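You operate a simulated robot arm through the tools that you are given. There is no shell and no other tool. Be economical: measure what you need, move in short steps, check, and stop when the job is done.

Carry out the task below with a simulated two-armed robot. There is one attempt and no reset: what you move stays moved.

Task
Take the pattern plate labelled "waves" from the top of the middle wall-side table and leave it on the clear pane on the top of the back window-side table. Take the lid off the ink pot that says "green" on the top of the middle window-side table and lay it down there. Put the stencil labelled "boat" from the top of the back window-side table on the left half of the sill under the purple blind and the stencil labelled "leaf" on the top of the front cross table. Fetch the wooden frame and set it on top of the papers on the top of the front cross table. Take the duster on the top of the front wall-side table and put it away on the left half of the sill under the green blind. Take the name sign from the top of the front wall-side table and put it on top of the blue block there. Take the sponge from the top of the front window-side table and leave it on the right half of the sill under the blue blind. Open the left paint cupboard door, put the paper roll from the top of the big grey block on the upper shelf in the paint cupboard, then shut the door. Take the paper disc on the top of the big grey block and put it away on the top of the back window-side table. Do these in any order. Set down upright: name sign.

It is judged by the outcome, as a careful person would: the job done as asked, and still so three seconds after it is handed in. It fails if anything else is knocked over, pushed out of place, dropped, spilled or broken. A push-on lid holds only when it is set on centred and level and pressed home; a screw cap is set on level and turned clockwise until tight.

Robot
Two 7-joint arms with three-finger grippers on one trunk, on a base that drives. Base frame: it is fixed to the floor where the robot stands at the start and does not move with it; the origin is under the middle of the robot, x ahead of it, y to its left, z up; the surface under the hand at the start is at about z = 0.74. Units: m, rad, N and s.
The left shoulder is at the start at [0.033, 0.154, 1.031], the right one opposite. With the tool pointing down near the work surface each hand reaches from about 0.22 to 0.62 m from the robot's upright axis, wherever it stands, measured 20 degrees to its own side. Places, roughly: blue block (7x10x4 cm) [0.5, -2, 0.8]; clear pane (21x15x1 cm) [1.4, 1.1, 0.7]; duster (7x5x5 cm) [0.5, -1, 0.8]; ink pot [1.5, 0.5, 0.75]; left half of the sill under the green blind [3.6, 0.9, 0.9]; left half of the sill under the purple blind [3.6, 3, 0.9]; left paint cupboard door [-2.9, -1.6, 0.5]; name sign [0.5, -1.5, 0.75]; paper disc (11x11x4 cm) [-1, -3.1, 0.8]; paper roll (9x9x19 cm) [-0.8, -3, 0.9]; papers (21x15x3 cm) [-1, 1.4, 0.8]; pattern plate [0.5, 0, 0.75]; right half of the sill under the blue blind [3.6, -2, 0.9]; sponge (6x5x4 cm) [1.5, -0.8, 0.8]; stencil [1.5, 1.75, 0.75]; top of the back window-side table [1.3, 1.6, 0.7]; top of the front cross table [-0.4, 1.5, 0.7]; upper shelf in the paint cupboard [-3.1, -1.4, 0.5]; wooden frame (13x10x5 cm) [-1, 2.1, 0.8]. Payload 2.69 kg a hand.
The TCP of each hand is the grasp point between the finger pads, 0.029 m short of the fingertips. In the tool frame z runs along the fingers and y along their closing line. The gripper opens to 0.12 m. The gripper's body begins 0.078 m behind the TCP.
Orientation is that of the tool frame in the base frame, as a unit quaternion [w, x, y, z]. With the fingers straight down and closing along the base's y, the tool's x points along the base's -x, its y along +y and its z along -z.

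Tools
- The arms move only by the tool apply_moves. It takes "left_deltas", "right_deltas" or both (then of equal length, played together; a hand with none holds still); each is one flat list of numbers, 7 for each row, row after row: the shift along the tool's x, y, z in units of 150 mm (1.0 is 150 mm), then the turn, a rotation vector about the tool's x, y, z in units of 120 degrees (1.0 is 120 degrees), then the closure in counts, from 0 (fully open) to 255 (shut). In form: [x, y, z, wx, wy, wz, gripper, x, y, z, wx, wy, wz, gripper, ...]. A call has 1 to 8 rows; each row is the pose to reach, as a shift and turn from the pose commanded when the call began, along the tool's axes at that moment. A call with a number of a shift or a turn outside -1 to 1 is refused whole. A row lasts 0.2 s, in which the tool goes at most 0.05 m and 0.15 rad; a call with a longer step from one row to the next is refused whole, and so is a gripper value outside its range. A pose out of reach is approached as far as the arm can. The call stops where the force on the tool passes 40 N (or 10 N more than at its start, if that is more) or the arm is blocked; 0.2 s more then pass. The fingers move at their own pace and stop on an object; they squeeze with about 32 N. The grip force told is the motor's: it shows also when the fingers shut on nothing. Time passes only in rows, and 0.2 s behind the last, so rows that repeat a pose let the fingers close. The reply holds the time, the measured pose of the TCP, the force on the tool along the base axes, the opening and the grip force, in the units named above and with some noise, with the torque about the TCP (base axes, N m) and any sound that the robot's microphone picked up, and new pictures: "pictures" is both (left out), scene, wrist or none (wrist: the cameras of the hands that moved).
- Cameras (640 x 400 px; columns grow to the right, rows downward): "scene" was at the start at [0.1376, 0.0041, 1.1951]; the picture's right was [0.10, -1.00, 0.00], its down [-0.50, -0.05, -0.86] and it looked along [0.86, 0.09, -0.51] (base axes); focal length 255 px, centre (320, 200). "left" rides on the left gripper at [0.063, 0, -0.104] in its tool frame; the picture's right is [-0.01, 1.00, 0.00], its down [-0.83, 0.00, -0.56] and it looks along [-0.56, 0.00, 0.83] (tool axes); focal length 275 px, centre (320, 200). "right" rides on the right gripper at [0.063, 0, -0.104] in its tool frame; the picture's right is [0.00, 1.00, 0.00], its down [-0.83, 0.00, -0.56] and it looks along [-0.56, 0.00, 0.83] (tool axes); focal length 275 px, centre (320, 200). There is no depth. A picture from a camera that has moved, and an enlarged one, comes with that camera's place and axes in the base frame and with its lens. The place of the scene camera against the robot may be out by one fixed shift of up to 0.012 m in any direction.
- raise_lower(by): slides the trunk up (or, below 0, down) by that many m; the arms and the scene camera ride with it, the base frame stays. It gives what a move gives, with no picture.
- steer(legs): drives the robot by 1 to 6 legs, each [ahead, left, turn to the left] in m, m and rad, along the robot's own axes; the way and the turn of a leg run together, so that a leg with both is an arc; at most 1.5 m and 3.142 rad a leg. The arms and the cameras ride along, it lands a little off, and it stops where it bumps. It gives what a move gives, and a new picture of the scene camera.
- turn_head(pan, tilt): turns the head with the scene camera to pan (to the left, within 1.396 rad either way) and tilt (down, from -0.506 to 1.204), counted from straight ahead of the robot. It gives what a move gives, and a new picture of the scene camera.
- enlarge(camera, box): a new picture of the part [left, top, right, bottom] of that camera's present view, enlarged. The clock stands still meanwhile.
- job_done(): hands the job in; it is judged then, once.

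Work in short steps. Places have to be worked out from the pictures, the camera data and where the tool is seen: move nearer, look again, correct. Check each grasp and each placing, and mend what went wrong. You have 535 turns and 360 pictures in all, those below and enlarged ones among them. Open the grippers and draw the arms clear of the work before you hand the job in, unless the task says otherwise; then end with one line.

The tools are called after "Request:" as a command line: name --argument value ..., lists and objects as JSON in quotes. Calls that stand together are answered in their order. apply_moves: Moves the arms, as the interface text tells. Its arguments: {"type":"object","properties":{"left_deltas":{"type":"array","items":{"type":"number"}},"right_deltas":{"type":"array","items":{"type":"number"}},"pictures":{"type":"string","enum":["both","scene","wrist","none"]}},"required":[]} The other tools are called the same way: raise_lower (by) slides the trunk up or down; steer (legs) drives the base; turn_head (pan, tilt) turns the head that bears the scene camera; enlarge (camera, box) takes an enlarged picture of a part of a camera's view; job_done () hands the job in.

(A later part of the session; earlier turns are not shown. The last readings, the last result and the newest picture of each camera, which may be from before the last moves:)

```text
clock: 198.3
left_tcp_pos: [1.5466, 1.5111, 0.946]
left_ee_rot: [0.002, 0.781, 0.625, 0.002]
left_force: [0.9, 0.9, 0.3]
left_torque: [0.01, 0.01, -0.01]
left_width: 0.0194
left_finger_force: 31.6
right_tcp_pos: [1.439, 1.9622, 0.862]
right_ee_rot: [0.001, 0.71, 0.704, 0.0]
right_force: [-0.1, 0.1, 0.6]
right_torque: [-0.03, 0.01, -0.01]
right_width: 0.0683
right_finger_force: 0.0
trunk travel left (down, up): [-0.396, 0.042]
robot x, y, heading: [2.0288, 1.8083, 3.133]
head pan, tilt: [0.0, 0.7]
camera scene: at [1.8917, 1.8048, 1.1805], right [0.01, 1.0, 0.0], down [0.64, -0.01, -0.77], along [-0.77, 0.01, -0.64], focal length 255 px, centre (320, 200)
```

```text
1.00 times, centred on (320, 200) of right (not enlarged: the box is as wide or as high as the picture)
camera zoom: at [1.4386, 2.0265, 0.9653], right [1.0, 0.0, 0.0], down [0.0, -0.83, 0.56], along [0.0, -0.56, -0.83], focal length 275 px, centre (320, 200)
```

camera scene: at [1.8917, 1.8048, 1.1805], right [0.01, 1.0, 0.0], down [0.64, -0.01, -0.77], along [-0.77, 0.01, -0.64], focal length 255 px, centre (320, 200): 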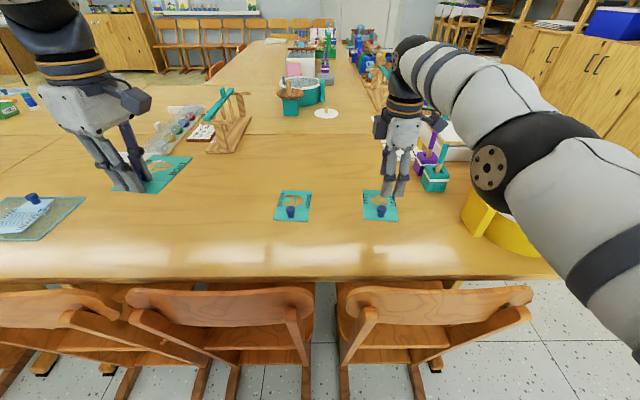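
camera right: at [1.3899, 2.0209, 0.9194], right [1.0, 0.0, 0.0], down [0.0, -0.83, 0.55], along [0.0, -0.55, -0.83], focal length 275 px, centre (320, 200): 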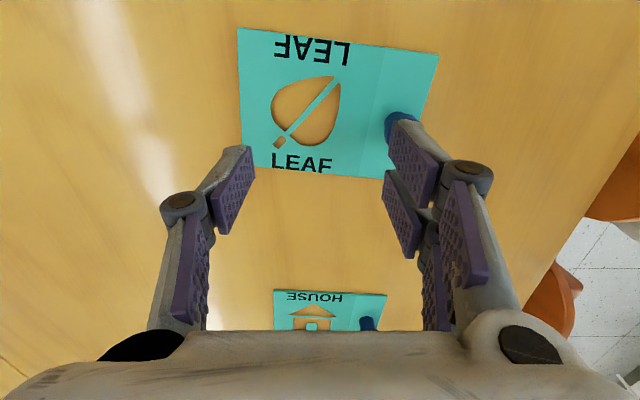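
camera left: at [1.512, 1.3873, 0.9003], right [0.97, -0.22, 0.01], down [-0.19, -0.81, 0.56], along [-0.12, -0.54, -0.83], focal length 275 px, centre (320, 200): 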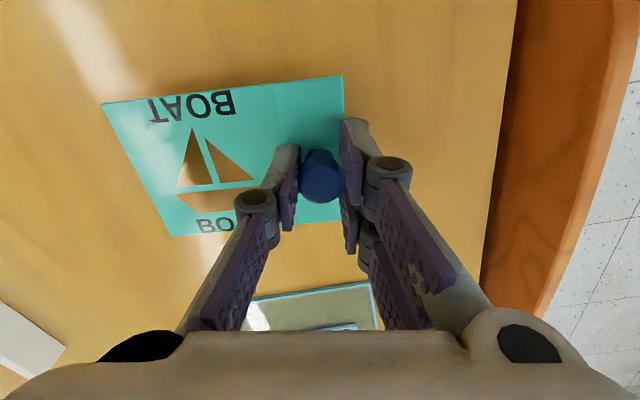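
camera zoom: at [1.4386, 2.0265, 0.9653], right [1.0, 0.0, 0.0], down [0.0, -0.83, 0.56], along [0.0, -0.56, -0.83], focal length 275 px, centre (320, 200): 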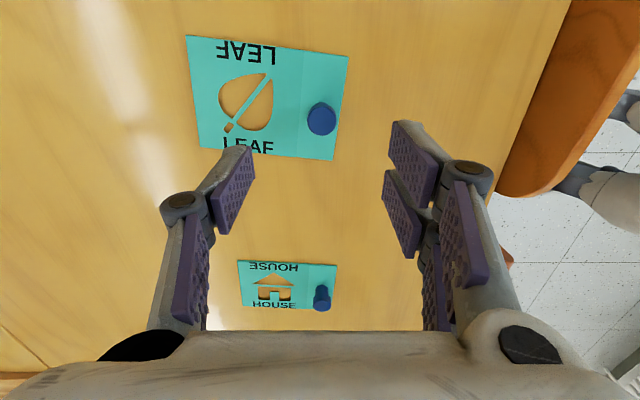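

Aligned with the leaf knob. Descending, gripping and lifting slowly.

Request:
apply_moves --right_deltas '[0.01, 0.005, 0.25, 0, 0, 0, 110, 0.01, 0.005, 0.5, 0, 0, 0, 110, 0.01, 0.005, 0.59, 0, 0, 0, 110, 0.01, 0.005, 0.59, 0, 0, 0, 255, 0.01, 0.005, 0.59, 0, 0, 0, 255, 0.01, 0.005, 0.58, 0, 0, 0, 255, 0.01, 0.005, 0.52, 0, 0, 0, 255, 0.01, 0.005, 0.45, 0, 0, 0, 255]' --pictures "wrist"

```text
clock: 200.1
left_tcp_pos: [1.5465, 1.509, 0.9462]
left_ee_rot: [0.004, 0.781, 0.624, 0.004]
left_force: [0.3, -0.2, 0.1]
left_torque: [0.0, 0.01, -0.02]
left_width: 0.0195
left_finger_force: 32.1
right_tcp_pos: [1.439, 1.9643, 0.7931]
right_ee_rot: [0.0, 0.709, 0.705, 0.002]
right_force: [0.7, 0.2, 0.0]
right_torque: [-0.01, 0.0, 0.04]
right_width: 0.0195
right_finger_force: 32.0
trunk travel left (down, up): [-0.396, 0.042]
robot x, y, heading: [2.0289, 1.8092, 3.135]
head pan, tilt: [0.0, 0.7]
camera right: at [1.4376, 2.0278, 0.8972], right [1.0, 0.0, 0.0], down [0.0, -0.83, 0.55], along [0.0, -0.55, -0.83], focal length 275 px, centre (320, 200)
```

right: 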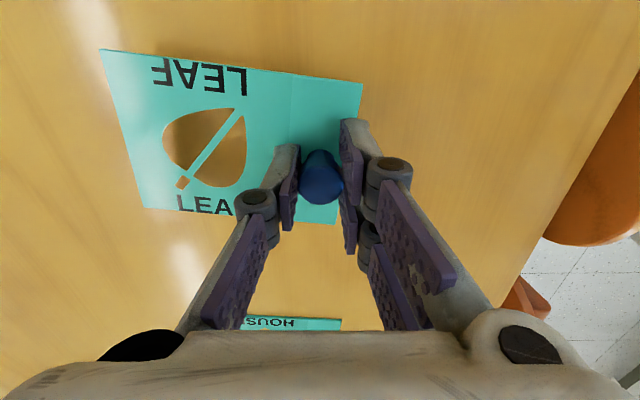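

Leaf held. Lifting, then backing out, turning to the windows and driving toward the purple-blind sill.

Request:
apply_moves --right_deltas '[0, 0, -0.15, 0, 0, 0, 255, 0, 0, -0.35, 0, 0, 0, 255, 0, 0, -0.55, 0, 0, 0, 255, 0, 0, -0.75, 0, 0, 0, 255, 0, 0, -1.0, 0, 0, 0, 255]' --pictures "none"

Request:
steer --legs '[[-0.4, 0, 0], [0, 0, -1.57], [0, 0, -1.56], [0, 0.85, 0]]'

Request:
turn_head --pan 0.0 --tilt 0.45

Request:
enlarge --camera "scene" --box '[0, 0, 640, 400]'

```text
clock: 201.3
left_tcp_pos: [1.5472, 1.5101, 0.9467]
left_ee_rot: [0.004, 0.781, 0.625, 0.002]
left_force: [0.5, -0.3, -0.6]
left_torque: [0.02, 0.0, -0.01]
left_width: 0.0195
left_finger_force: 32.4
right_tcp_pos: [1.4519, 1.9715, 0.943]
right_ee_rot: [0.0, 0.709, 0.705, 0.0]
right_force: [-0.3, -0.3, -0.3]
right_torque: [0.03, 0.07, 0.03]
right_width: 0.0192
right_finger_force: 32.5
right hand out of reach, approached as far as the arm can: row 4, 5
trunk travel left (down, up): [-0.396, 0.042]
robot x, y, heading: [2.0244, 1.8062, 3.131]
head pan, tilt: [0.0, 0.7]
```

```text
clock: 217.9
left_tcp_pos: [2.8978, 2.9588, 0.9453]
left_ee_rot: [-0.003, -0.63, 0.777, 0.004]
left_force: [0.4, 1.0, -0.3]
left_torque: [0.0, -0.01, -0.01]
left_width: 0.0193
left_finger_force: 32.1
right_tcp_pos: [2.9998, 2.4989, 0.9424]
right_ee_rot: [0.001, 0.709, -0.705, -0.001]
right_force: [0.2, 0.7, -0.9]
right_torque: [-0.03, 0.02, 0.02]
right_width: 0.0189
right_finger_force: 31.5
trunk travel left (down, up): [-0.396, 0.042]
robot x, y, heading: [2.4231, 2.6539, 0.004]
head pan, tilt: [0.0, 0.7]
camera scene: at [2.5551, 2.6504, 1.1803], right [0.01, -1.0, 0.0], down [-0.64, 0.0, -0.76], along [0.76, 0.0, -0.64], focal length 255 px, centre (320, 200)
```

scene: 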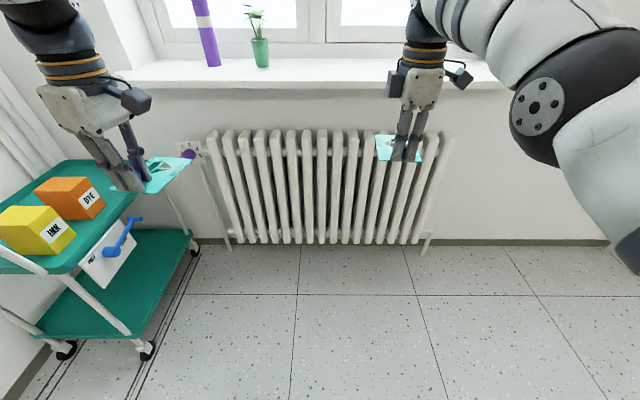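

```text
clock: 218.7
left_tcp_pos: [2.8975, 2.9596, 0.9448]
left_ee_rot: [-0.003, -0.63, 0.776, 0.004]
left_force: [-0.2, -0.3, 0.8]
left_torque: [0.02, 0.0, 0.02]
left_width: 0.0192
left_finger_force: 31.7
right_tcp_pos: [2.9996, 2.4985, 0.9415]
right_ee_rot: [0.0, 0.709, -0.705, 0.0]
right_force: [-0.1, 0.2, -0.6]
right_torque: [0.0, 0.0, 0.04]
right_width: 0.0188
right_finger_force: 31.8
trunk travel left (down, up): [-0.396, 0.042]
robot x, y, heading: [2.4224, 2.6545, 0.009]
head pan, tilt: [0.0, 0.45]
camera scene: at [2.562, 2.6504, 1.2024], right [0.01, -1.0, 0.0], down [-0.44, 0.0, -0.9], along [0.9, 0.0, -0.44], focal length 255 px, centre (320, 200)
```

scene: 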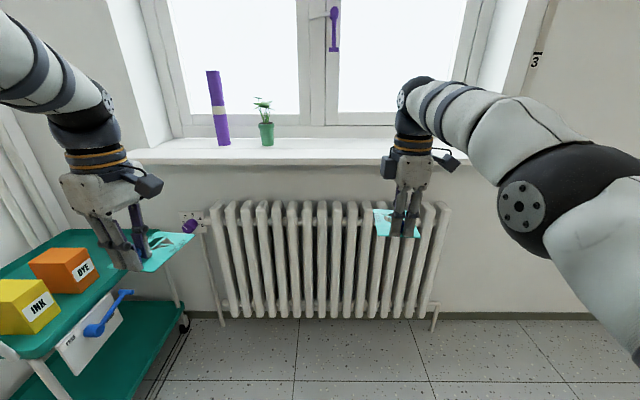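

```text
1.00 times, centred on (320, 200) of scene (not enlarged: the box is as wide or as high as the picture)
camera zoom: at [2.562, 2.6504, 1.2024], right [0.01, -1.0, 0.0], down [-0.44, 0.0, -0.9], along [0.9, 0.0, -0.44], focal length 255 px, centre (320, 200)
```

zoom: 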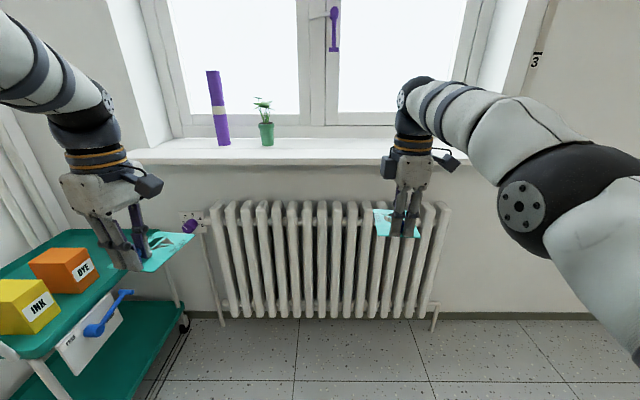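

The free spot on the left half is ≈(3.5,2.80), clear of plant and tube. First I'll free up the right arm by turning its wrist back and raising it, so the leaf clears the sill.

Request:
apply_moves --right_deltas '[0, 0, 0, 0, 0, 0.07, 255, 0, 0, 0, 0, 0, 0.14, 255, 0, 0, 0, 0, 0, 0.21, 255, 0, 0, 0, 0, 0, 0.28, 255, 0, 0, 0, 0, 0, 0.35, 255, 0, 0, -0.1, 0, 0, 0.42, 255, 0, 0, -0.2, 0, 0, 0.49, 255, 0, 0.0, -0.3, 0, 0, 0.56, 255]' --pictures "none"

Request:
raise_lower --by 0.04

```text
clock: 220.4
left_tcp_pos: [2.8984, 2.9598, 0.9455]
left_ee_rot: [-0.004, -0.631, 0.776, 0.003]
left_force: [0.1, -0.1, -0.9]
left_torque: [0.01, 0.01, 0.0]
left_width: 0.0192
left_finger_force: 32.0
right_tcp_pos: [2.9836, 2.5065, 0.9912]
right_ee_rot: [-0.002, -0.199, 0.98, 0.0]
right_force: [0.2, -0.8, -0.3]
right_torque: [-0.04, -0.03, 0.0]
right_width: 0.019
right_finger_force: 32.0
right hand out of reach, approached as far as the arm can: row 6, 7, 8
trunk travel left (down, up): [-0.396, 0.042]
robot x, y, heading: [2.4235, 2.6544, 0.002]
head pan, tilt: [0.0, 0.45]
```

```text
clock: 221.3
left_tcp_pos: [2.8986, 2.9603, 0.9828]
left_ee_rot: [-0.005, -0.63, 0.777, 0.005]
left_force: [-0.5, 1.0, -1.0]
left_torque: [0.03, 0.09, 0.0]
left_width: 0.0193
left_finger_force: 31.6
right_tcp_pos: [2.9579, 2.5068, 1.1138]
right_ee_rot: [0.076, -0.2, 0.977, -0.016]
right_force: [0.7, -1.0, -0.7]
right_torque: [0.03, 0.02, 0.02]
right_width: 0.0189
right_finger_force: 32.0
trunk travel left (down, up): [-0.436, 0.002]
robot x, y, heading: [2.4225, 2.6541, 0.004]
head pan, tilt: [0.0, 0.45]
```

Both hands are now high enough. Driving to the sill.

Request:
steer --legs '[[0, -0.15, 0], [0.53, 0, 0]]'

Request:
enlarge --camera "left" --box '[0, 0, 640, 400]'

```text
clock: 225.8
left_tcp_pos: [3.4307, 2.8164, 0.9846]
left_ee_rot: [-0.003, -0.631, 0.775, 0.005]
left_force: [0.2, -0.2, -0.7]
left_torque: [0.0, 0.0, 0.03]
left_width: 0.0192
left_finger_force: 32.6
right_tcp_pos: [3.4936, 2.3642, 1.1135]
right_ee_rot: [0.078, -0.202, 0.976, -0.015]
right_force: [0.1, -0.4, -0.2]
right_torque: [-0.01, 0.01, 0.0]
right_width: 0.0191
right_finger_force: 31.3
trunk travel left (down, up): [-0.436, 0.002]
robot x, y, heading: [2.9582, 2.5075, 0.012]
head pan, tilt: [0.0, 0.45]
camera scene: at [3.0529, 2.5051, 1.2464], right [0.01, -1.0, 0.0], down [-0.44, 0.0, -0.9], along [0.9, 0.01, -0.44], focal length 255 px, centre (320, 200)
```

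scene: 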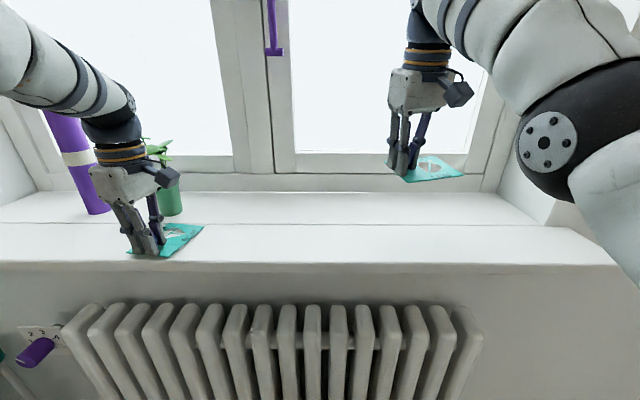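

```text
1.00 times, centred on (320, 200) of left (not enlarged: the box is as wide or as high as the picture)
camera zoom: at [3.4182, 2.7548, 1.0898], right [-0.98, 0.21, 0.01], down [0.18, 0.81, 0.56], along [0.11, 0.55, -0.83], focal length 275 px, centre (320, 200)
```

zoom: 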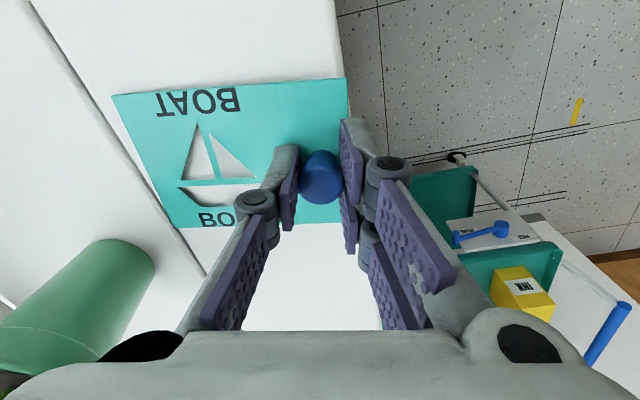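

Moving ahead 4 cm and 3 cm right, then lowering; contact is expected at TCP≈0.976.

Request:
apply_moves --left_deltas '[0.07, -0.15, 0, 0, 0, 0, 255, 0.14, -0.3, 0, 0, 0, 0, 255, 0.14, -0.3, 0.02, 0, 0, 0, 255, 0.14, -0.3, 0.04, 0, 0, 0, 255, 0.14, -0.3, 0.04, 0, 0, 0, 255]' --pictures "wrist"

```text
clock: 227.0
left_tcp_pos: [3.4706, 2.7861, 0.9794]
left_ee_rot: [-0.004, -0.632, 0.775, 0.003]
left_force: [-2.3, -0.2, 2.4]
left_torque: [0.09, -0.25, 0.04]
left_width: 0.019
left_finger_force: 32.1
right_tcp_pos: [3.4917, 2.3653, 1.1158]
right_ee_rot: [0.078, -0.202, 0.976, -0.015]
right_force: [-0.6, -0.9, 0.2]
right_torque: [-0.01, 0.01, -0.01]
right_width: 0.0189
right_finger_force: 32.0
trunk travel left (down, up): [-0.436, 0.002]
robot x, y, heading: [2.9528, 2.509, 0.008]
head pan, tilt: [0.0, 0.45]
camera left: at [3.4575, 2.7251, 1.0831], right [-0.98, 0.21, 0.01], down [0.18, 0.81, 0.56], along [0.11, 0.55, -0.83], focal length 275 px, centre (320, 200)
```

left: 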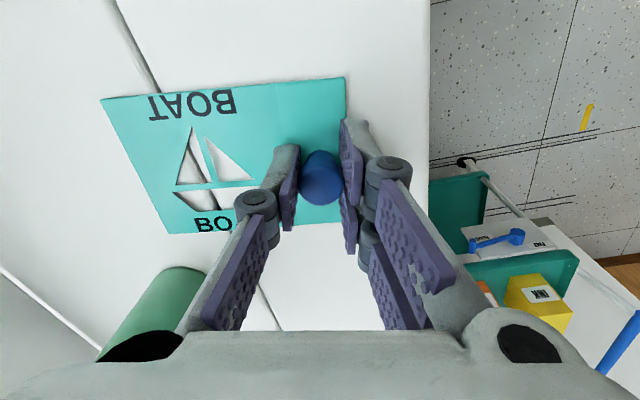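

Light contact. A further 2 mm, then releasing and lifting straight up.

Request:
apply_moves --left_deltas '[0, 0, 0.015, 0, 0, 0, 255, 0, 0, 0.015, 0, 0, 0, 180, 0, 0, 0.015, 0, 0, 0, 130, 0, 0, 0.015, 0, 0, 0, 130, 0, 0, -0.15, 0, 0, 0, 130, 0, 0, -0.35, 0, 0, 0, 130, 0, 0.1, -0.5, 0, 0, 0, 130]'

```text
clock: 228.6
left_tcp_pos: [3.455, 2.7876, 1.0545]
left_ee_rot: [-0.003, -0.632, 0.775, 0.004]
left_force: [-0.1, 0.4, 0.5]
left_torque: [0.01, -0.05, 0.03]
left_width: 0.0586
left_finger_force: 0.0
right_tcp_pos: [3.4918, 2.3632, 1.1163]
right_ee_rot: [0.08, -0.202, 0.976, -0.015]
right_force: [0.0, 1.0, -0.5]
right_torque: [0.02, -0.02, 0.01]
right_width: 0.0191
right_finger_force: 31.6
trunk travel left (down, up): [-0.436, 0.002]
robot x, y, heading: [2.9591, 2.5097, 0.01]
head pan, tilt: [0.0, 0.45]
camera scene: at [3.0515, 2.505, 1.2466], right [0.01, -1.0, 0.0], down [-0.43, 0.0, -0.9], along [0.9, 0.01, -0.43], focal length 255 px, centre (320, 200)
camera left: at [3.4421, 2.7278, 1.1599], right [-0.98, 0.21, 0.01], down [0.18, 0.81, 0.56], along [0.11, 0.55, -0.83], focal length 275 px, centre (320, 200)
```

scene: 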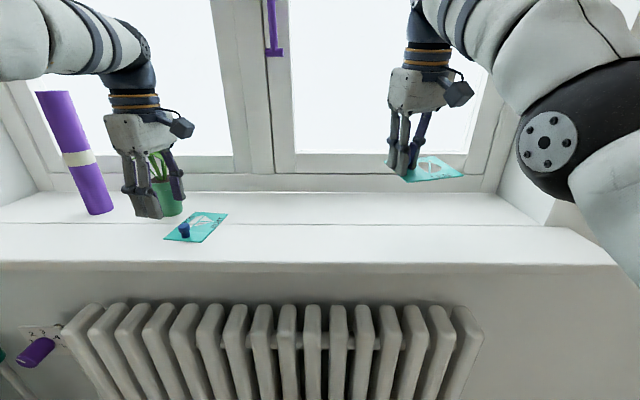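
left: 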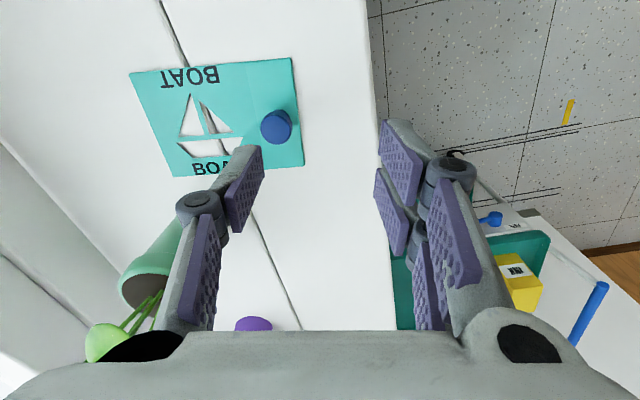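

Boat placed on the left half. Now backing out and driving down the aisle to the sponge.

Request:
steer --legs '[[-0.55, 0, -0.01], [0, -1.5, 0], [0, -1.5, 0], [0, -0.1, 0], [0, 0, 1.57], [0, 0, 1.57]]'

Request:
turn_head --pan 0.0 --tilt 0.7

Request:
enlarge --camera "scene" --box '[0, 0, 640, 400]'

```text
clock: 262.9
left_tcp_pos: [1.9189, -0.8616, 1.0544]
left_ee_rot: [0.004, 0.779, 0.627, 0.003]
left_force: [0.3, -0.6, -0.8]
left_torque: [0.02, -0.01, -0.02]
left_width: 0.0589
left_finger_force: 0.1
right_tcp_pos: [1.8887, -0.4353, 1.1151]
right_ee_rot: [-0.015, 0.977, 0.196, -0.077]
right_force: [0.6, 0.2, -0.1]
right_torque: [0.01, -0.03, 0.03]
right_width: 0.0186
right_finger_force: 31.8
trunk travel left (down, up): [-0.436, 0.002]
robot x, y, heading: [2.4191, -0.5899, 3.141]
head pan, tilt: [0.0, 0.45]
camera scene: at [2.3234, -0.5923, 1.2464], right [0.0, 1.0, 0.0], down [0.44, 0.0, -0.9], along [-0.9, 0.0, -0.44], focal length 255 px, centre (320, 200)
```

scene: 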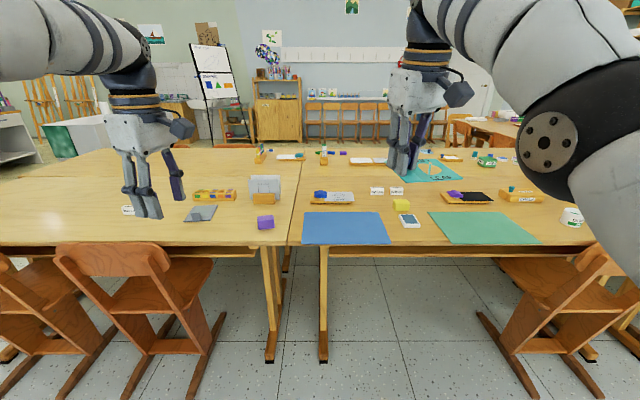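

```text
clock: 263.6
left_tcp_pos: [1.9191, -0.8629, 1.0548]
left_ee_rot: [0.004, 0.78, 0.626, 0.003]
left_force: [0.2, 0.3, -0.1]
left_torque: [0.01, -0.01, 0.01]
left_width: 0.0587
left_finger_force: 0.0
right_tcp_pos: [1.8893, -0.4365, 1.1158]
right_ee_rot: [-0.016, 0.977, 0.196, -0.079]
right_force: [0.7, -0.3, -0.5]
right_torque: [0.02, -0.01, 0.0]
right_width: 0.0187
right_finger_force: 32.0
trunk travel left (down, up): [-0.436, 0.002]
robot x, y, heading: [2.4232, -0.5899, 3.144]
head pan, tilt: [0.0, 0.7]
camera scene: at [2.3304, -0.5922, 1.2243], right [0.0, 1.0, 0.0], down [0.64, 0.0, -0.77], along [-0.77, 0.0, -0.64], focal length 255 px, centre (320, 200)
```

scene: 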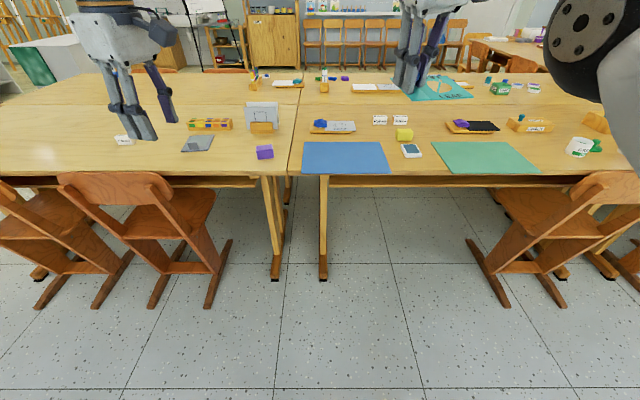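

```text
1.00 times, centred on (320, 200) of scene (not enlarged: the box is as wide or as high as the picture)
camera zoom: at [2.3304, -0.5922, 1.2243], right [0.0, 1.0, 0.0], down [0.64, 0.0, -0.77], along [-0.77, 0.0, -0.64], focal length 255 px, centre (320, 200)
```

zoom: 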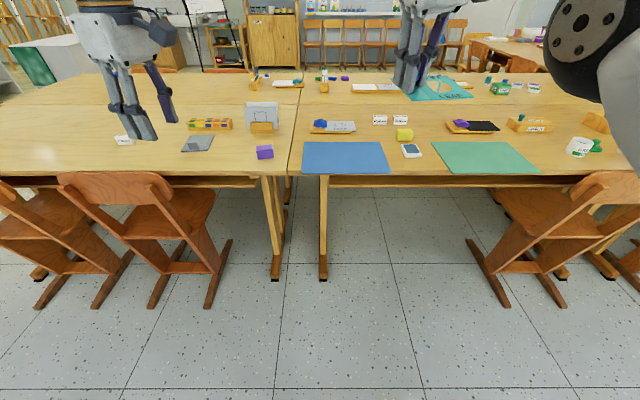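

The purple block at ≈(1.487,-0.796) is the sponge on the front window-side table. Driving in.

Request:
steer --legs '[[0.44, 0, 0]]'

Request:
raise_lower --by -0.04

Request:
enlarge --camera "left" --box '[0, 0, 640, 400]'

```text
clock: 266.3
left_tcp_pos: [1.4816, -0.8593, 1.0538]
left_ee_rot: [0.004, 0.78, 0.625, 0.003]
left_force: [-0.2, -0.4, -0.3]
left_torque: [0.01, -0.01, 0.02]
left_width: 0.0589
left_finger_force: 0.0
right_tcp_pos: [1.4514, -0.433, 1.114]
right_ee_rot: [-0.016, 0.978, 0.195, -0.078]
right_force: [-0.3, -0.1, -0.5]
right_torque: [-0.02, -0.02, 0.01]
right_width: 0.0187
right_finger_force: 31.6
trunk travel left (down, up): [-0.436, 0.002]
robot x, y, heading: [1.9842, -0.5875, 3.139]
head pan, tilt: [0.0, 0.7]
camera scene: at [1.8927, -0.5903, 1.2242], right [0.01, 1.0, 0.0], down [0.64, 0.0, -0.76], along [-0.76, 0.0, -0.64], focal length 255 px, centre (320, 200)
```

scene: 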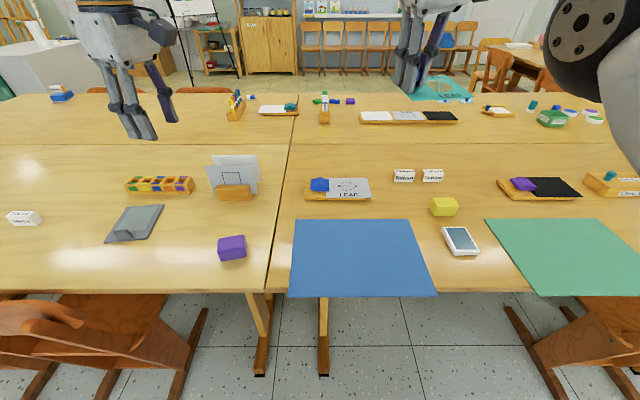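

```text
clock: 267.1
left_tcp_pos: [1.4816, -0.8583, 1.0162]
left_ee_rot: [0.004, 0.78, 0.626, 0.001]
left_force: [0.8, 0.3, 1.3]
left_torque: [0.04, 0.04, 0.0]
left_width: 0.0584
left_finger_force: 0.0
right_tcp_pos: [1.425, -0.4331, 0.9893]
right_ee_rot: [0.0, 0.981, 0.196, 0.0]
right_force: [0.3, -0.8, -0.3]
right_torque: [0.02, 0.01, 0.01]
right_width: 0.0194
right_finger_force: 32.3
trunk travel left (down, up): [-0.396, 0.042]
robot x, y, heading: [1.9843, -0.5899, 3.137]
head pan, tilt: [0.0, 0.7]
```

```text
1.00 times, centred on (320, 200) of left (not enlarged: the box is as wide or as high as the picture)
camera zoom: at [1.4935, -0.7963, 1.12], right [0.98, -0.22, 0.01], down [-0.19, -0.81, 0.56], along [-0.12, -0.54, -0.83], focal length 275 px, centre (320, 200)
```

zoom: 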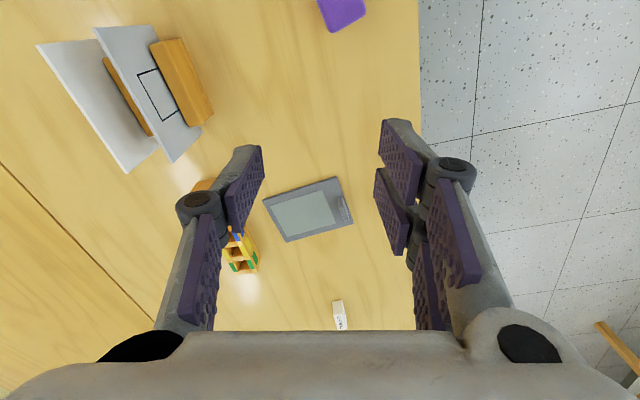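

Sponge ≈(1.52,-0.79). Moving the left hand above it.

Request:
apply_moves --left_deltas '[0.25, 0.06, 0.15, 0, 0, 0, 40, 0.49, 0.115, 0.3, 0, 0, 0, 40, 0.49, 0.115, 0.55, 0, 0, 0, 40, 0.49, 0.115, 0.8, 0, 0, 0, 40, 0.49, 0.115, 0.8, 0, 0, 0, 40]' --pictures "wrist"

```text
clock: 268.3
left_tcp_pos: [1.516, -0.7911, 0.8953]
left_ee_rot: [0.004, 0.78, 0.626, 0.004]
left_force: [0.2, 0.0, 0.1]
left_torque: [0.0, -0.02, 0.01]
left_width: 0.1009
left_finger_force: 0.0
right_tcp_pos: [1.4261, -0.4338, 0.9877]
right_ee_rot: [-0.001, 0.981, 0.196, 0.002]
right_force: [-0.5, 1.2, -0.2]
right_torque: [-0.05, -0.01, 0.03]
right_width: 0.0191
right_finger_force: 31.9
trunk travel left (down, up): [-0.396, 0.042]
robot x, y, heading: [1.9808, -0.5835, 3.134]
head pan, tilt: [0.0, 0.7]
camera left: at [1.527, -0.7281, 0.9992], right [0.98, -0.22, 0.01], down [-0.19, -0.81, 0.56], along [-0.12, -0.54, -0.83], focal length 275 px, centre (320, 200)
```

left: 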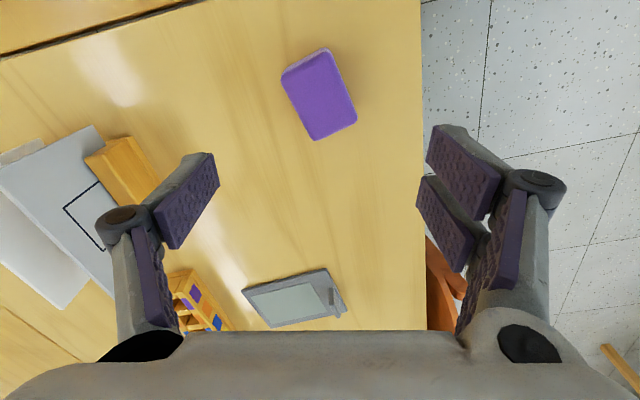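

Sponge centre ≈(1.518,-0.778), yawed ~24°. Rotating, then descending on it.

Request:
apply_moves --left_deltas '[0.04, 0, 0.1, 0, 0, -0.07, 60, 0.087, -0.01, 0.3, 0, 0, -0.14, 60, 0.087, -0.01, 0.45, 0, 0, -0.2, 60, 0.087, -0.01, 0.45, 0, 0, -0.2, 60]' --pictures "wrist"

```text
clock: 269.3
left_tcp_pos: [1.5167, -0.7787, 0.8259]
left_ee_rot: [0.005, 0.633, 0.775, 0.002]
left_force: [-0.2, 0.7, 0.2]
left_torque: [0.01, 0.01, 0.01]
left_width: 0.0917
left_finger_force: 0.1
right_tcp_pos: [1.425, -0.4318, 0.9879]
right_ee_rot: [0.0, 0.981, 0.195, 0.002]
right_force: [0.2, 1.3, -0.6]
right_torque: [0.01, 0.06, -0.01]
right_width: 0.0189
right_finger_force: 32.7
trunk travel left (down, up): [-0.396, 0.042]
robot x, y, heading: [1.9853, -0.5831, 3.135]
head pan, tilt: [0.0, 0.7]
camera left: at [1.5028, -0.7152, 0.9311], right [0.98, 0.2, 0.01], down [0.16, -0.81, 0.56], along [0.12, -0.55, -0.83], focal length 275 px, centre (320, 200)
```

left: 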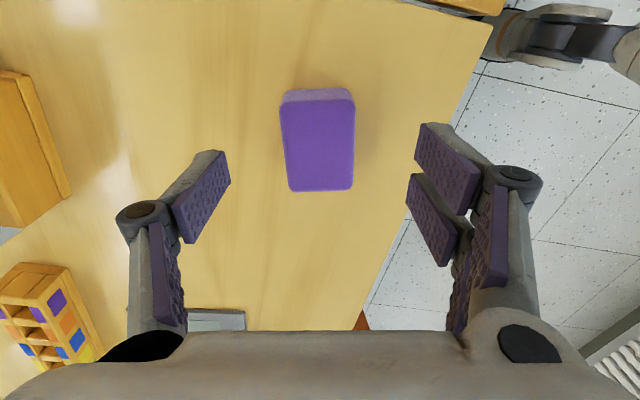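

Aligned. Descending, gripping, lifting.

Request:
apply_moves --left_deltas '[0, 0, 0.2, 0, 0, 0, 60, 0, 0, 0.37, 0, 0, 0, 60, 0, 0, 0.37, 0, 0, 0, 255, 0, 0, 0.37, 0, 0, 0, 255, 0, 0, 0.37, 0, 0, 0, 255, 0, 0, 0.2, 0, 0, 0, 255, 0, 0, 0, 0, 0, 0, 255, 0, 0, -0.3, 0, 0, 0, 255]' --pictures "wrist"

```text
clock: 271.1
left_tcp_pos: [1.5182, -0.7778, 0.8731]
left_ee_rot: [0.005, 0.632, 0.775, 0.002]
left_force: [0.7, 0.5, 0.2]
left_torque: [0.01, 0.02, -0.01]
left_width: 0.0427
left_finger_force: 32.1
right_tcp_pos: [1.4251, -0.4331, 0.9885]
right_ee_rot: [0.0, 0.981, 0.196, 0.002]
right_force: [-0.4, 0.6, 0.2]
right_torque: [-0.01, 0.0, 0.0]
right_width: 0.019
right_finger_force: 31.6
trunk travel left (down, up): [-0.396, 0.042]
robot x, y, heading: [1.9854, -0.5904, 3.134]
head pan, tilt: [0.0, 0.7]
camera left: at [1.5033, -0.7146, 0.9774], right [0.98, 0.19, 0.01], down [0.16, -0.81, 0.56], along [0.12, -0.55, -0.83], focal length 275 px, centre (320, 200)
```

left: 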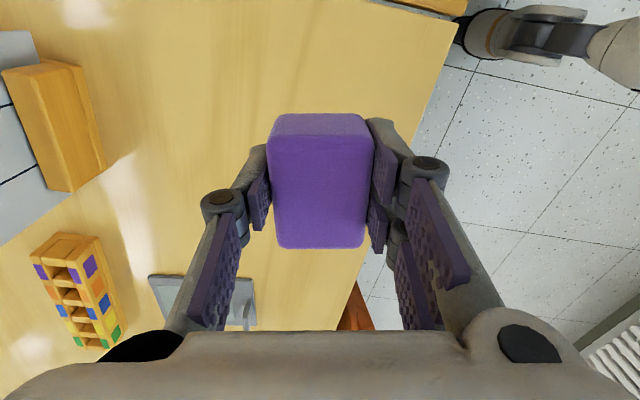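

Sponge held. Raising it, backing out, turning and going to the blue-blind window.

Request:
apply_moves --left_deltas '[0, 0, -0.3, 0, 0, 0, 255, 0, 0, -0.6, 0, 0, 0, 255, 0, 0, -0.9, 0, 0, 0, 255]' --pictures "none"

Request:
raise_lower --by 0.04

Request:
steer --legs '[[-0.43, 0, 0], [0, 0, -1.57], [0, 0, -1.56], [0, -1.4, 0]]'

Request:
turn_head --pan 0.0 --tilt 0.45

```text
clock: 271.9
left_tcp_pos: [1.5162, -0.778, 1.0072]
left_ee_rot: [0.005, 0.632, 0.775, 0.002]
left_force: [0.3, -0.1, -0.2]
left_torque: [0.02, 0.01, 0.0]
left_width: 0.0427
left_finger_force: 32.2
right_tcp_pos: [1.426, -0.433, 0.9883]
right_ee_rot: [-0.001, 0.981, 0.195, 0.002]
right_force: [-0.3, 0.2, -1.0]
right_torque: [-0.01, 0.01, 0.0]
right_width: 0.019
right_finger_force: 32.1
trunk travel left (down, up): [-0.396, 0.042]
robot x, y, heading: [1.9836, -0.586, 3.137]
head pan, tilt: [0.0, 0.7]
```

```text
clock: 272.7
left_tcp_pos: [1.5139, -0.7771, 1.0448]
left_ee_rot: [0.006, 0.632, 0.775, 0.003]
left_force: [-0.5, 0.9, -1.2]
left_torque: [-0.01, -0.01, 0.02]
left_width: 0.0428
left_finger_force: 32.4
right_tcp_pos: [1.45, -0.4321, 1.1125]
right_ee_rot: [-0.017, 0.978, 0.194, -0.075]
right_force: [-1.5, 0.1, -1.2]
right_torque: [0.02, -0.03, 0.01]
right_width: 0.0188
right_finger_force: 32.2
trunk travel left (down, up): [-0.436, 0.002]
robot x, y, heading: [1.9856, -0.5868, 3.132]
head pan, tilt: [0.0, 0.7]
```

```text
clock: 293.4
left_tcp_pos: [2.9052, -1.7767, 1.0477]
left_ee_rot: [0.001, 0.782, -0.623, -0.005]
left_force: [0.8, 0.2, 0.2]
left_torque: [0.0, -0.04, 0.0]
left_width: 0.0428
left_finger_force: 31.4
right_tcp_pos: [2.9783, -2.1202, 1.1151]
right_ee_rot: [0.077, -0.208, 0.975, -0.014]
right_force: [0.4, 0.6, -0.2]
right_torque: [-0.01, 0.0, -0.03]
right_width: 0.0191
right_finger_force: 32.1
trunk travel left (down, up): [-0.436, 0.002]
robot x, y, heading: [2.4411, -1.9792, 0.019]
head pan, tilt: [0.0, 0.7]
camera scene: at [2.5293, -1.9836, 1.2242], right [0.02, -1.0, 0.0], down [-0.64, -0.01, -0.76], along [0.76, 0.02, -0.64], focal length 255 px, centre (320, 200)
```

scene: 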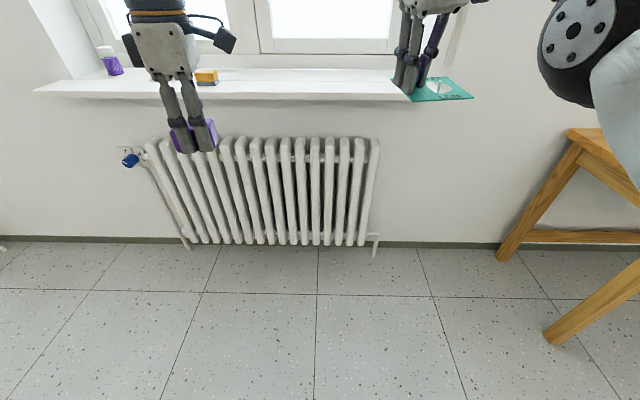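

```text
clock: 294.2
left_tcp_pos: [2.9044, -1.7778, 1.0473]
left_ee_rot: [0.002, 0.783, -0.622, -0.005]
left_force: [0.7, 0.8, -0.4]
left_torque: [0.0, 0.02, 0.0]
left_width: 0.0427
left_finger_force: 32.1
right_tcp_pos: [2.9778, -2.1193, 1.1147]
right_ee_rot: [0.077, -0.208, 0.975, -0.014]
right_force: [-0.5, -0.2, -0.5]
right_torque: [0.03, 0.02, 0.0]
right_width: 0.019
right_finger_force: 32.2
trunk travel left (down, up): [-0.436, 0.002]
robot x, y, heading: [2.4443, -1.9819, 0.018]
head pan, tilt: [0.0, 0.45]
camera scene: at [2.5363, -1.9834, 1.2464], right [0.02, -1.0, 0.0], down [-0.44, -0.01, -0.9], along [0.9, 0.02, -0.44], focal length 255 px, centre (320, 200)
```

scene: 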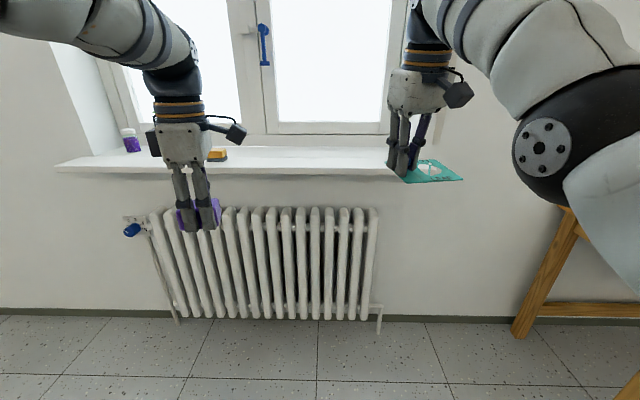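

The right half of this sill is y≈-2.34…-1.67. I'll drive in with a slight right shift and place the sponge at ≈(3.5,-1.95).

Request:
steer --legs '[[0, -0.09, -0.018], [0.53, 0, 0]]'

Request:
enlarge --camera "left" --box '[0, 0, 640, 400]'

```text
clock: 298.2
left_tcp_pos: [3.4361, -1.8742, 1.0466]
left_ee_rot: [0.001, 0.776, -0.631, -0.005]
left_force: [-0.8, -0.6, -0.6]
left_torque: [-0.01, 0.01, -0.01]
left_width: 0.0426
left_finger_force: 32.1
right_tcp_pos: [3.5024, -2.2192, 1.1142]
right_ee_rot: [0.077, -0.197, 0.977, -0.016]
right_force: [-0.3, -0.2, -1.5]
right_torque: [0.04, 0.01, -0.03]
right_width: 0.0187
right_finger_force: 31.8
trunk travel left (down, up): [-0.436, 0.002]
robot x, y, heading: [2.9695, -2.0685, 0.003]
head pan, tilt: [0.0, 0.45]
camera scene: at [3.0638, -2.0742, 1.2464], right [0.0, -1.0, 0.0], down [-0.44, 0.0, -0.9], along [0.9, 0.0, -0.44], focal length 255 px, centre (320, 200)
```

scene: 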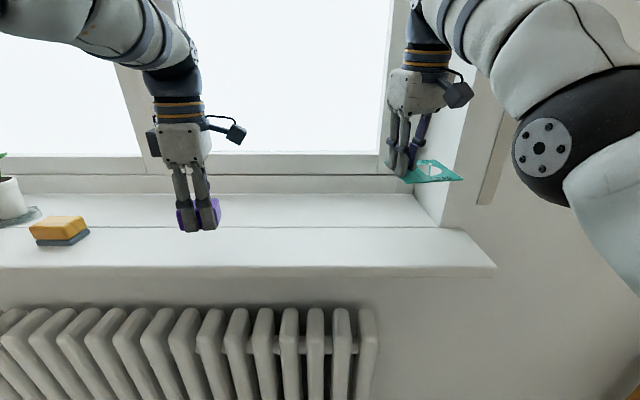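

```text
1.00 times, centred on (320, 200) of left (not enlarged: the box is as wide or as high as the picture)
camera zoom: at [3.449, -1.9365, 1.1513], right [-0.98, -0.2, 0.01], down [-0.16, 0.81, 0.56], along [-0.12, 0.55, -0.83], focal length 275 px, centre (320, 200)
```

zoom: 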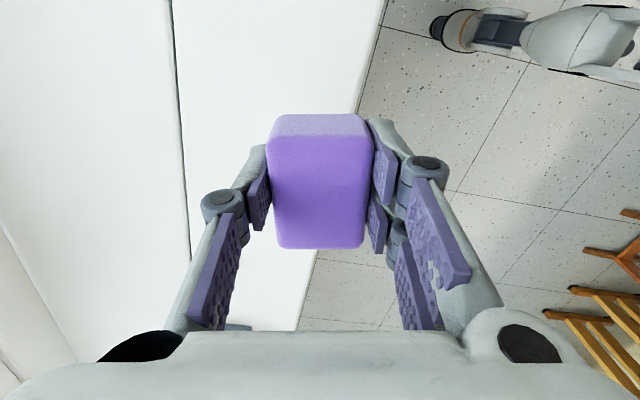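

Moving to (3.50,-1.945) and lowering.

Request:
apply_moves --left_deltas '[0.2, -0.12, 0, 0, 0, 0, 255, 0.4, -0.24, 0, 0, 0, 0, 255, 0.544, -0.33, 0.1, 0, 0, 0, 255, 0.544, -0.33, 0.25, 0, 0, 0, 255, 0.544, -0.33, 0.4, 0, 0, 0, 255, 0.544, -0.33, 0.43, 0, 0, 0, 255]' --pictures "wrist"

```text
clock: 299.6
left_tcp_pos: [3.4995, -1.9444, 0.9823]
left_ee_rot: [0.001, 0.776, -0.631, -0.005]
left_force: [-0.2, -0.3, -0.8]
left_torque: [0.03, -0.02, 0.0]
left_width: 0.0426
left_finger_force: 32.0
left hand out of reach, approached as far as the arm can: row 3
right_tcp_pos: [3.502, -2.2192, 1.1143]
right_ee_rot: [0.077, -0.198, 0.977, -0.017]
right_force: [0.7, 0.2, -0.4]
right_torque: [0.0, 0.01, 0.01]
right_width: 0.0188
right_finger_force: 31.9
trunk travel left (down, up): [-0.436, 0.002]
robot x, y, heading: [2.9695, -2.0708, -0.001]
head pan, tilt: [0.0, 0.45]
camera left: at [3.5125, -2.0062, 1.0858], right [-0.98, -0.2, 0.01], down [-0.16, 0.81, 0.56], along [-0.12, 0.55, -0.83], focal length 275 px, centre (320, 200)
```

left: 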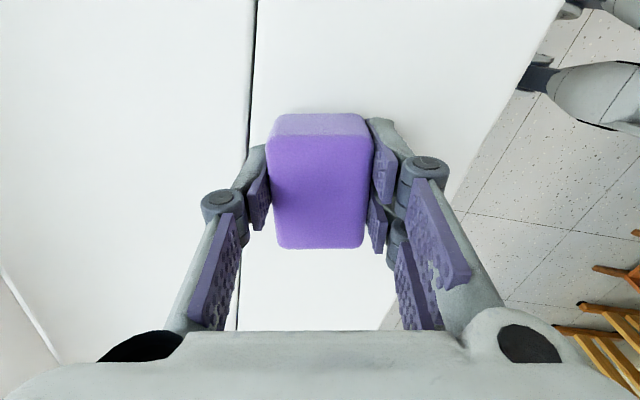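

Over the right half. Lowering the last few millimetres to contact.

Request:
apply_moves --left_deltas '[0, 0, 0.02, 0, 0, 0, 255, 0, 0, 0.035, 0, 0, 0, 255, 0, 0, 0.045, 0, 0, 0, 255]' --pictures "none"

```text
clock: 300.4
left_tcp_pos: [3.5011, -1.9445, 0.976]
left_ee_rot: [0.001, 0.776, -0.631, -0.003]
left_force: [0.6, 0.0, 6.3]
left_torque: [0.12, -0.03, 0.0]
left_width: 0.0429
left_finger_force: 32.2
right_tcp_pos: [3.5011, -2.2198, 1.1139]
right_ee_rot: [0.078, -0.196, 0.977, -0.016]
right_force: [-0.4, -0.5, 0.8]
right_torque: [-0.01, 0.01, -0.01]
right_width: 0.0189
right_finger_force: 31.0
trunk travel left (down, up): [-0.436, 0.002]
robot x, y, heading: [2.9656, -2.0689, 0.001]
head pan, tilt: [0.0, 0.45]
```

Contact. Releasing and lifting.

Request:
apply_moves --left_deltas '[0, 0, 0, 0, 0, 0, 140, 0, 0, 0, 0, 0, 0, 100, 0, 0, 0, 0, 0, 0, 100, 0, 0, -0.2, 0, 0, 0, 100, 0, 0, -0.45, 0, 0, 0, 100, -0.1, 0.2, -0.5, 0, 0, 0, 100, -0.2, 0.4, -0.5, 0, 0, 0, 100]' --pictures "scene"

```text
clock: 302.0
left_tcp_pos: [3.4788, -1.9354, 1.0671]
left_ee_rot: [0.002, 0.775, -0.631, -0.006]
left_force: [1.5, -0.6, 0.3]
left_torque: [-0.01, 0.01, 0.0]
left_width: 0.0733
left_finger_force: 0.0
left hand out of reach, approached as far as the arm can: row 5, 6, 7
right_tcp_pos: [3.4998, -2.2195, 1.1142]
right_ee_rot: [0.078, -0.197, 0.977, -0.017]
right_force: [-0.5, 0.3, -0.3]
right_torque: [0.01, 0.02, -0.01]
right_width: 0.0189
right_finger_force: 32.2
trunk travel left (down, up): [-0.436, 0.002]
robot x, y, heading: [2.9689, -2.0705, 0.003]
head pan, tilt: [0.0, 0.45]
camera scene: at [3.0633, -2.0742, 1.2465], right [0.0, -1.0, 0.0], down [-0.44, 0.0, -0.9], along [0.9, 0.0, -0.44], focal length 255 px, centre (320, 200)
```

scene: 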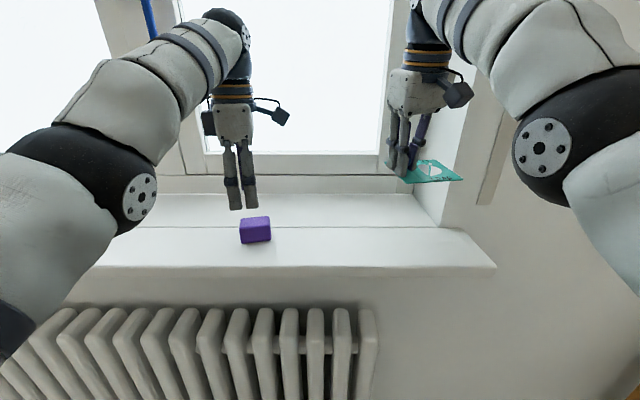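

Sponge placed on the right half. Heading back around the tables' front end with the leaf.

Request:
steer --legs '[[-0.55, 0, 0], [0, 0, 1.57], [0, 0, 1.57], [0, 0.78, 0], [1.5, 0, 0], [0.6, 0, 0]]'

```text
clock: 328.8
left_tcp_pos: [-0.2068, -2.9591, 1.0669]
left_ee_rot: [0.006, 0.631, 0.776, 0.003]
left_force: [-0.1, -0.1, 0.1]
left_torque: [0.02, 0.01, 0.0]
left_width: 0.073
left_finger_force: 0.0
right_tcp_pos: [-0.227, -2.6756, 1.114]
right_ee_rot: [-0.016, 0.977, 0.196, -0.078]
right_force: [0.0, 0.5, -1.3]
right_torque: [0.06, 0.01, 0.01]
right_width: 0.0189
right_finger_force: 32.3
trunk travel left (down, up): [-0.436, 0.002]
robot x, y, heading: [0.3054, -2.823, 3.141]
head pan, tilt: [0.0, 0.45]
camera scene: at [0.2077, -2.831, 1.2464], right [0.0, 1.0, 0.0], down [0.44, 0.0, -0.9], along [-0.9, 0.0, -0.44], focal length 255 px, centre (320, 200)
```

scene: 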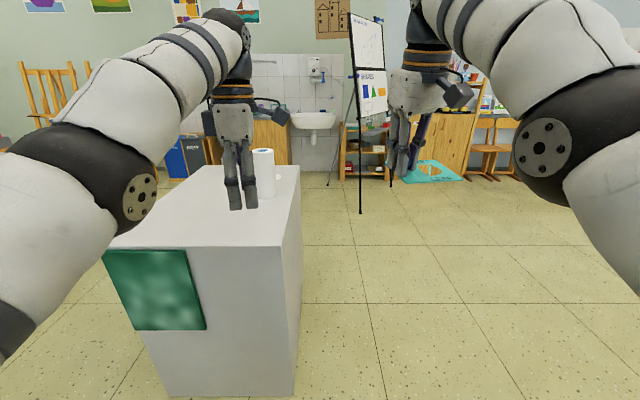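

The grey block is at x<-0.41, y<-2.94. Passing it diagonally, then facing +y and driving toward the cross tables.

Request:
steer --legs '[[0.35, -0.38, 0], [0.4, -0.1, -1.57], [1.5, 0, 0], [0.9, 0, 0]]'

```text
clock: 347.5
left_tcp_pos: [-0.4381, 0.787, 1.066]
left_ee_rot: [0.006, 0.993, 0.117, -0.002]
left_force: [0.1, -0.5, 0.0]
left_torque: [0.01, -0.01, -0.02]
left_width: 0.0729
left_finger_force: 0.1
right_tcp_pos: [-0.156, 0.8162, 1.1152]
right_ee_rot: [-0.065, 0.838, -0.539, -0.044]
right_force: [0.5, 0.8, -0.5]
right_torque: [-0.02, -0.01, 0.03]
right_width: 0.0189
right_finger_force: 31.5
trunk travel left (down, up): [-0.436, 0.002]
robot x, y, heading: [-0.2909, 0.2758, 1.607]
head pan, tilt: [0.0, 0.45]
cut short: leg 2
camera scene: at [-0.2937, 0.3709, 1.2464], right [1.0, 0.03, 0.0], down [0.01, -0.44, -0.9], along [-0.03, 0.9, -0.44], focal length 255 px, centre (320, 200)
```

scene: 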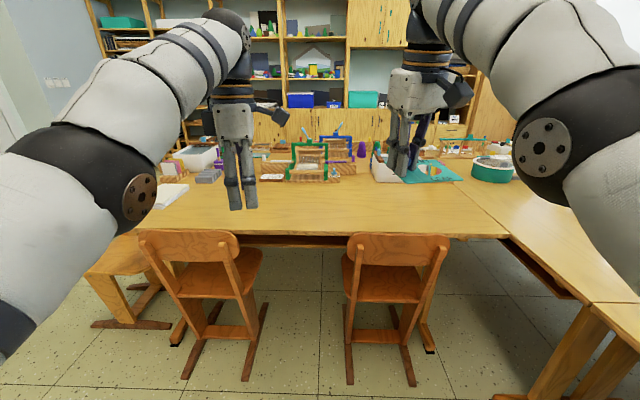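

Papers are at ≈(-1.02,1.42); the cross table's front edge is y≈1.13, chairs reach back to y≈1.0. Driving in to set down the leaf.

Request:
steer --legs '[[0, 0, -0.036], [0.46, 0, 0]]'

Request:
raise_lower --by -0.04

Request:
enlarge --camera "right" --box '[0, 0, 640, 400]'

```text
clock: 350.6
left_tcp_pos: [-0.4159, 1.2532, 1.0653]
left_ee_rot: [0.005, 0.995, 0.099, -0.002]
left_force: [0.5, 0.5, -0.9]
left_torque: [-0.02, -0.01, 0.01]
left_width: 0.0731
left_finger_force: 0.1
right_tcp_pos: [-0.1314, 1.2703, 1.1134]
right_ee_rot: [-0.066, 0.828, -0.555, -0.043]
right_force: [0.3, 0.3, -0.2]
right_torque: [-0.03, 0.05, 0.02]
right_width: 0.0191
right_finger_force: 32.0
trunk travel left (down, up): [-0.436, 0.002]
robot x, y, heading: [-0.2842, 0.7376, 1.562]
head pan, tilt: [0.0, 0.45]
camera scene: at [-0.2869, 0.8313, 1.2464], right [1.0, -0.01, 0.0], down [0.0, -0.44, -0.9], along [0.01, 0.9, -0.44], focal length 255 px, centre (320, 200)
```

scene: 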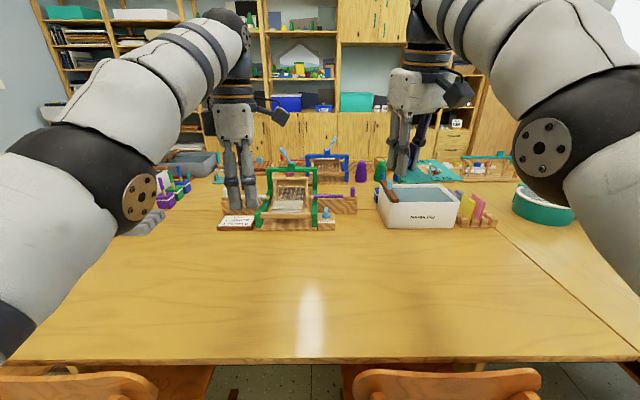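

```text
clock: 351.5
left_tcp_pos: [-0.4148, 1.2721, 0.9416]
left_ee_rot: [0.09, 0.991, 0.098, -0.012]
left_force: [0.4, 0.1, 0.2]
left_torque: [0.02, -0.03, 0.0]
left_width: 0.0731
left_finger_force: 0.0
right_tcp_pos: [-0.1325, 1.2966, 0.9886]
right_ee_rot: [0.001, 0.831, -0.557, 0.002]
right_force: [-0.1, -0.8, -0.7]
right_torque: [0.0, 0.02, 0.0]
right_width: 0.0189
right_finger_force: 32.0
trunk travel left (down, up): [-0.396, 0.042]
robot x, y, heading: [-0.2855, 0.7413, 1.56]
head pan, tilt: [0.0, 0.45]
```

```text
1.00 times, centred on (320, 200) of right (not enlarged: the box is as wide or as high as the picture)
camera zoom: at [-0.1086, 1.2398, 1.0919], right [-0.92, -0.38, 0.0], down [-0.32, 0.77, 0.55], along [-0.21, 0.51, -0.83], focal length 275 px, centre (320, 200)
```

zoom: 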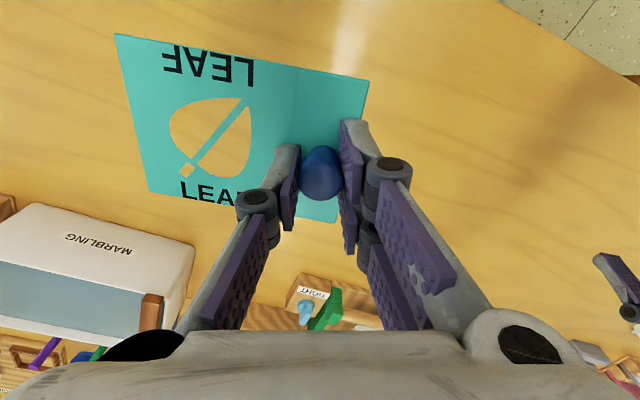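

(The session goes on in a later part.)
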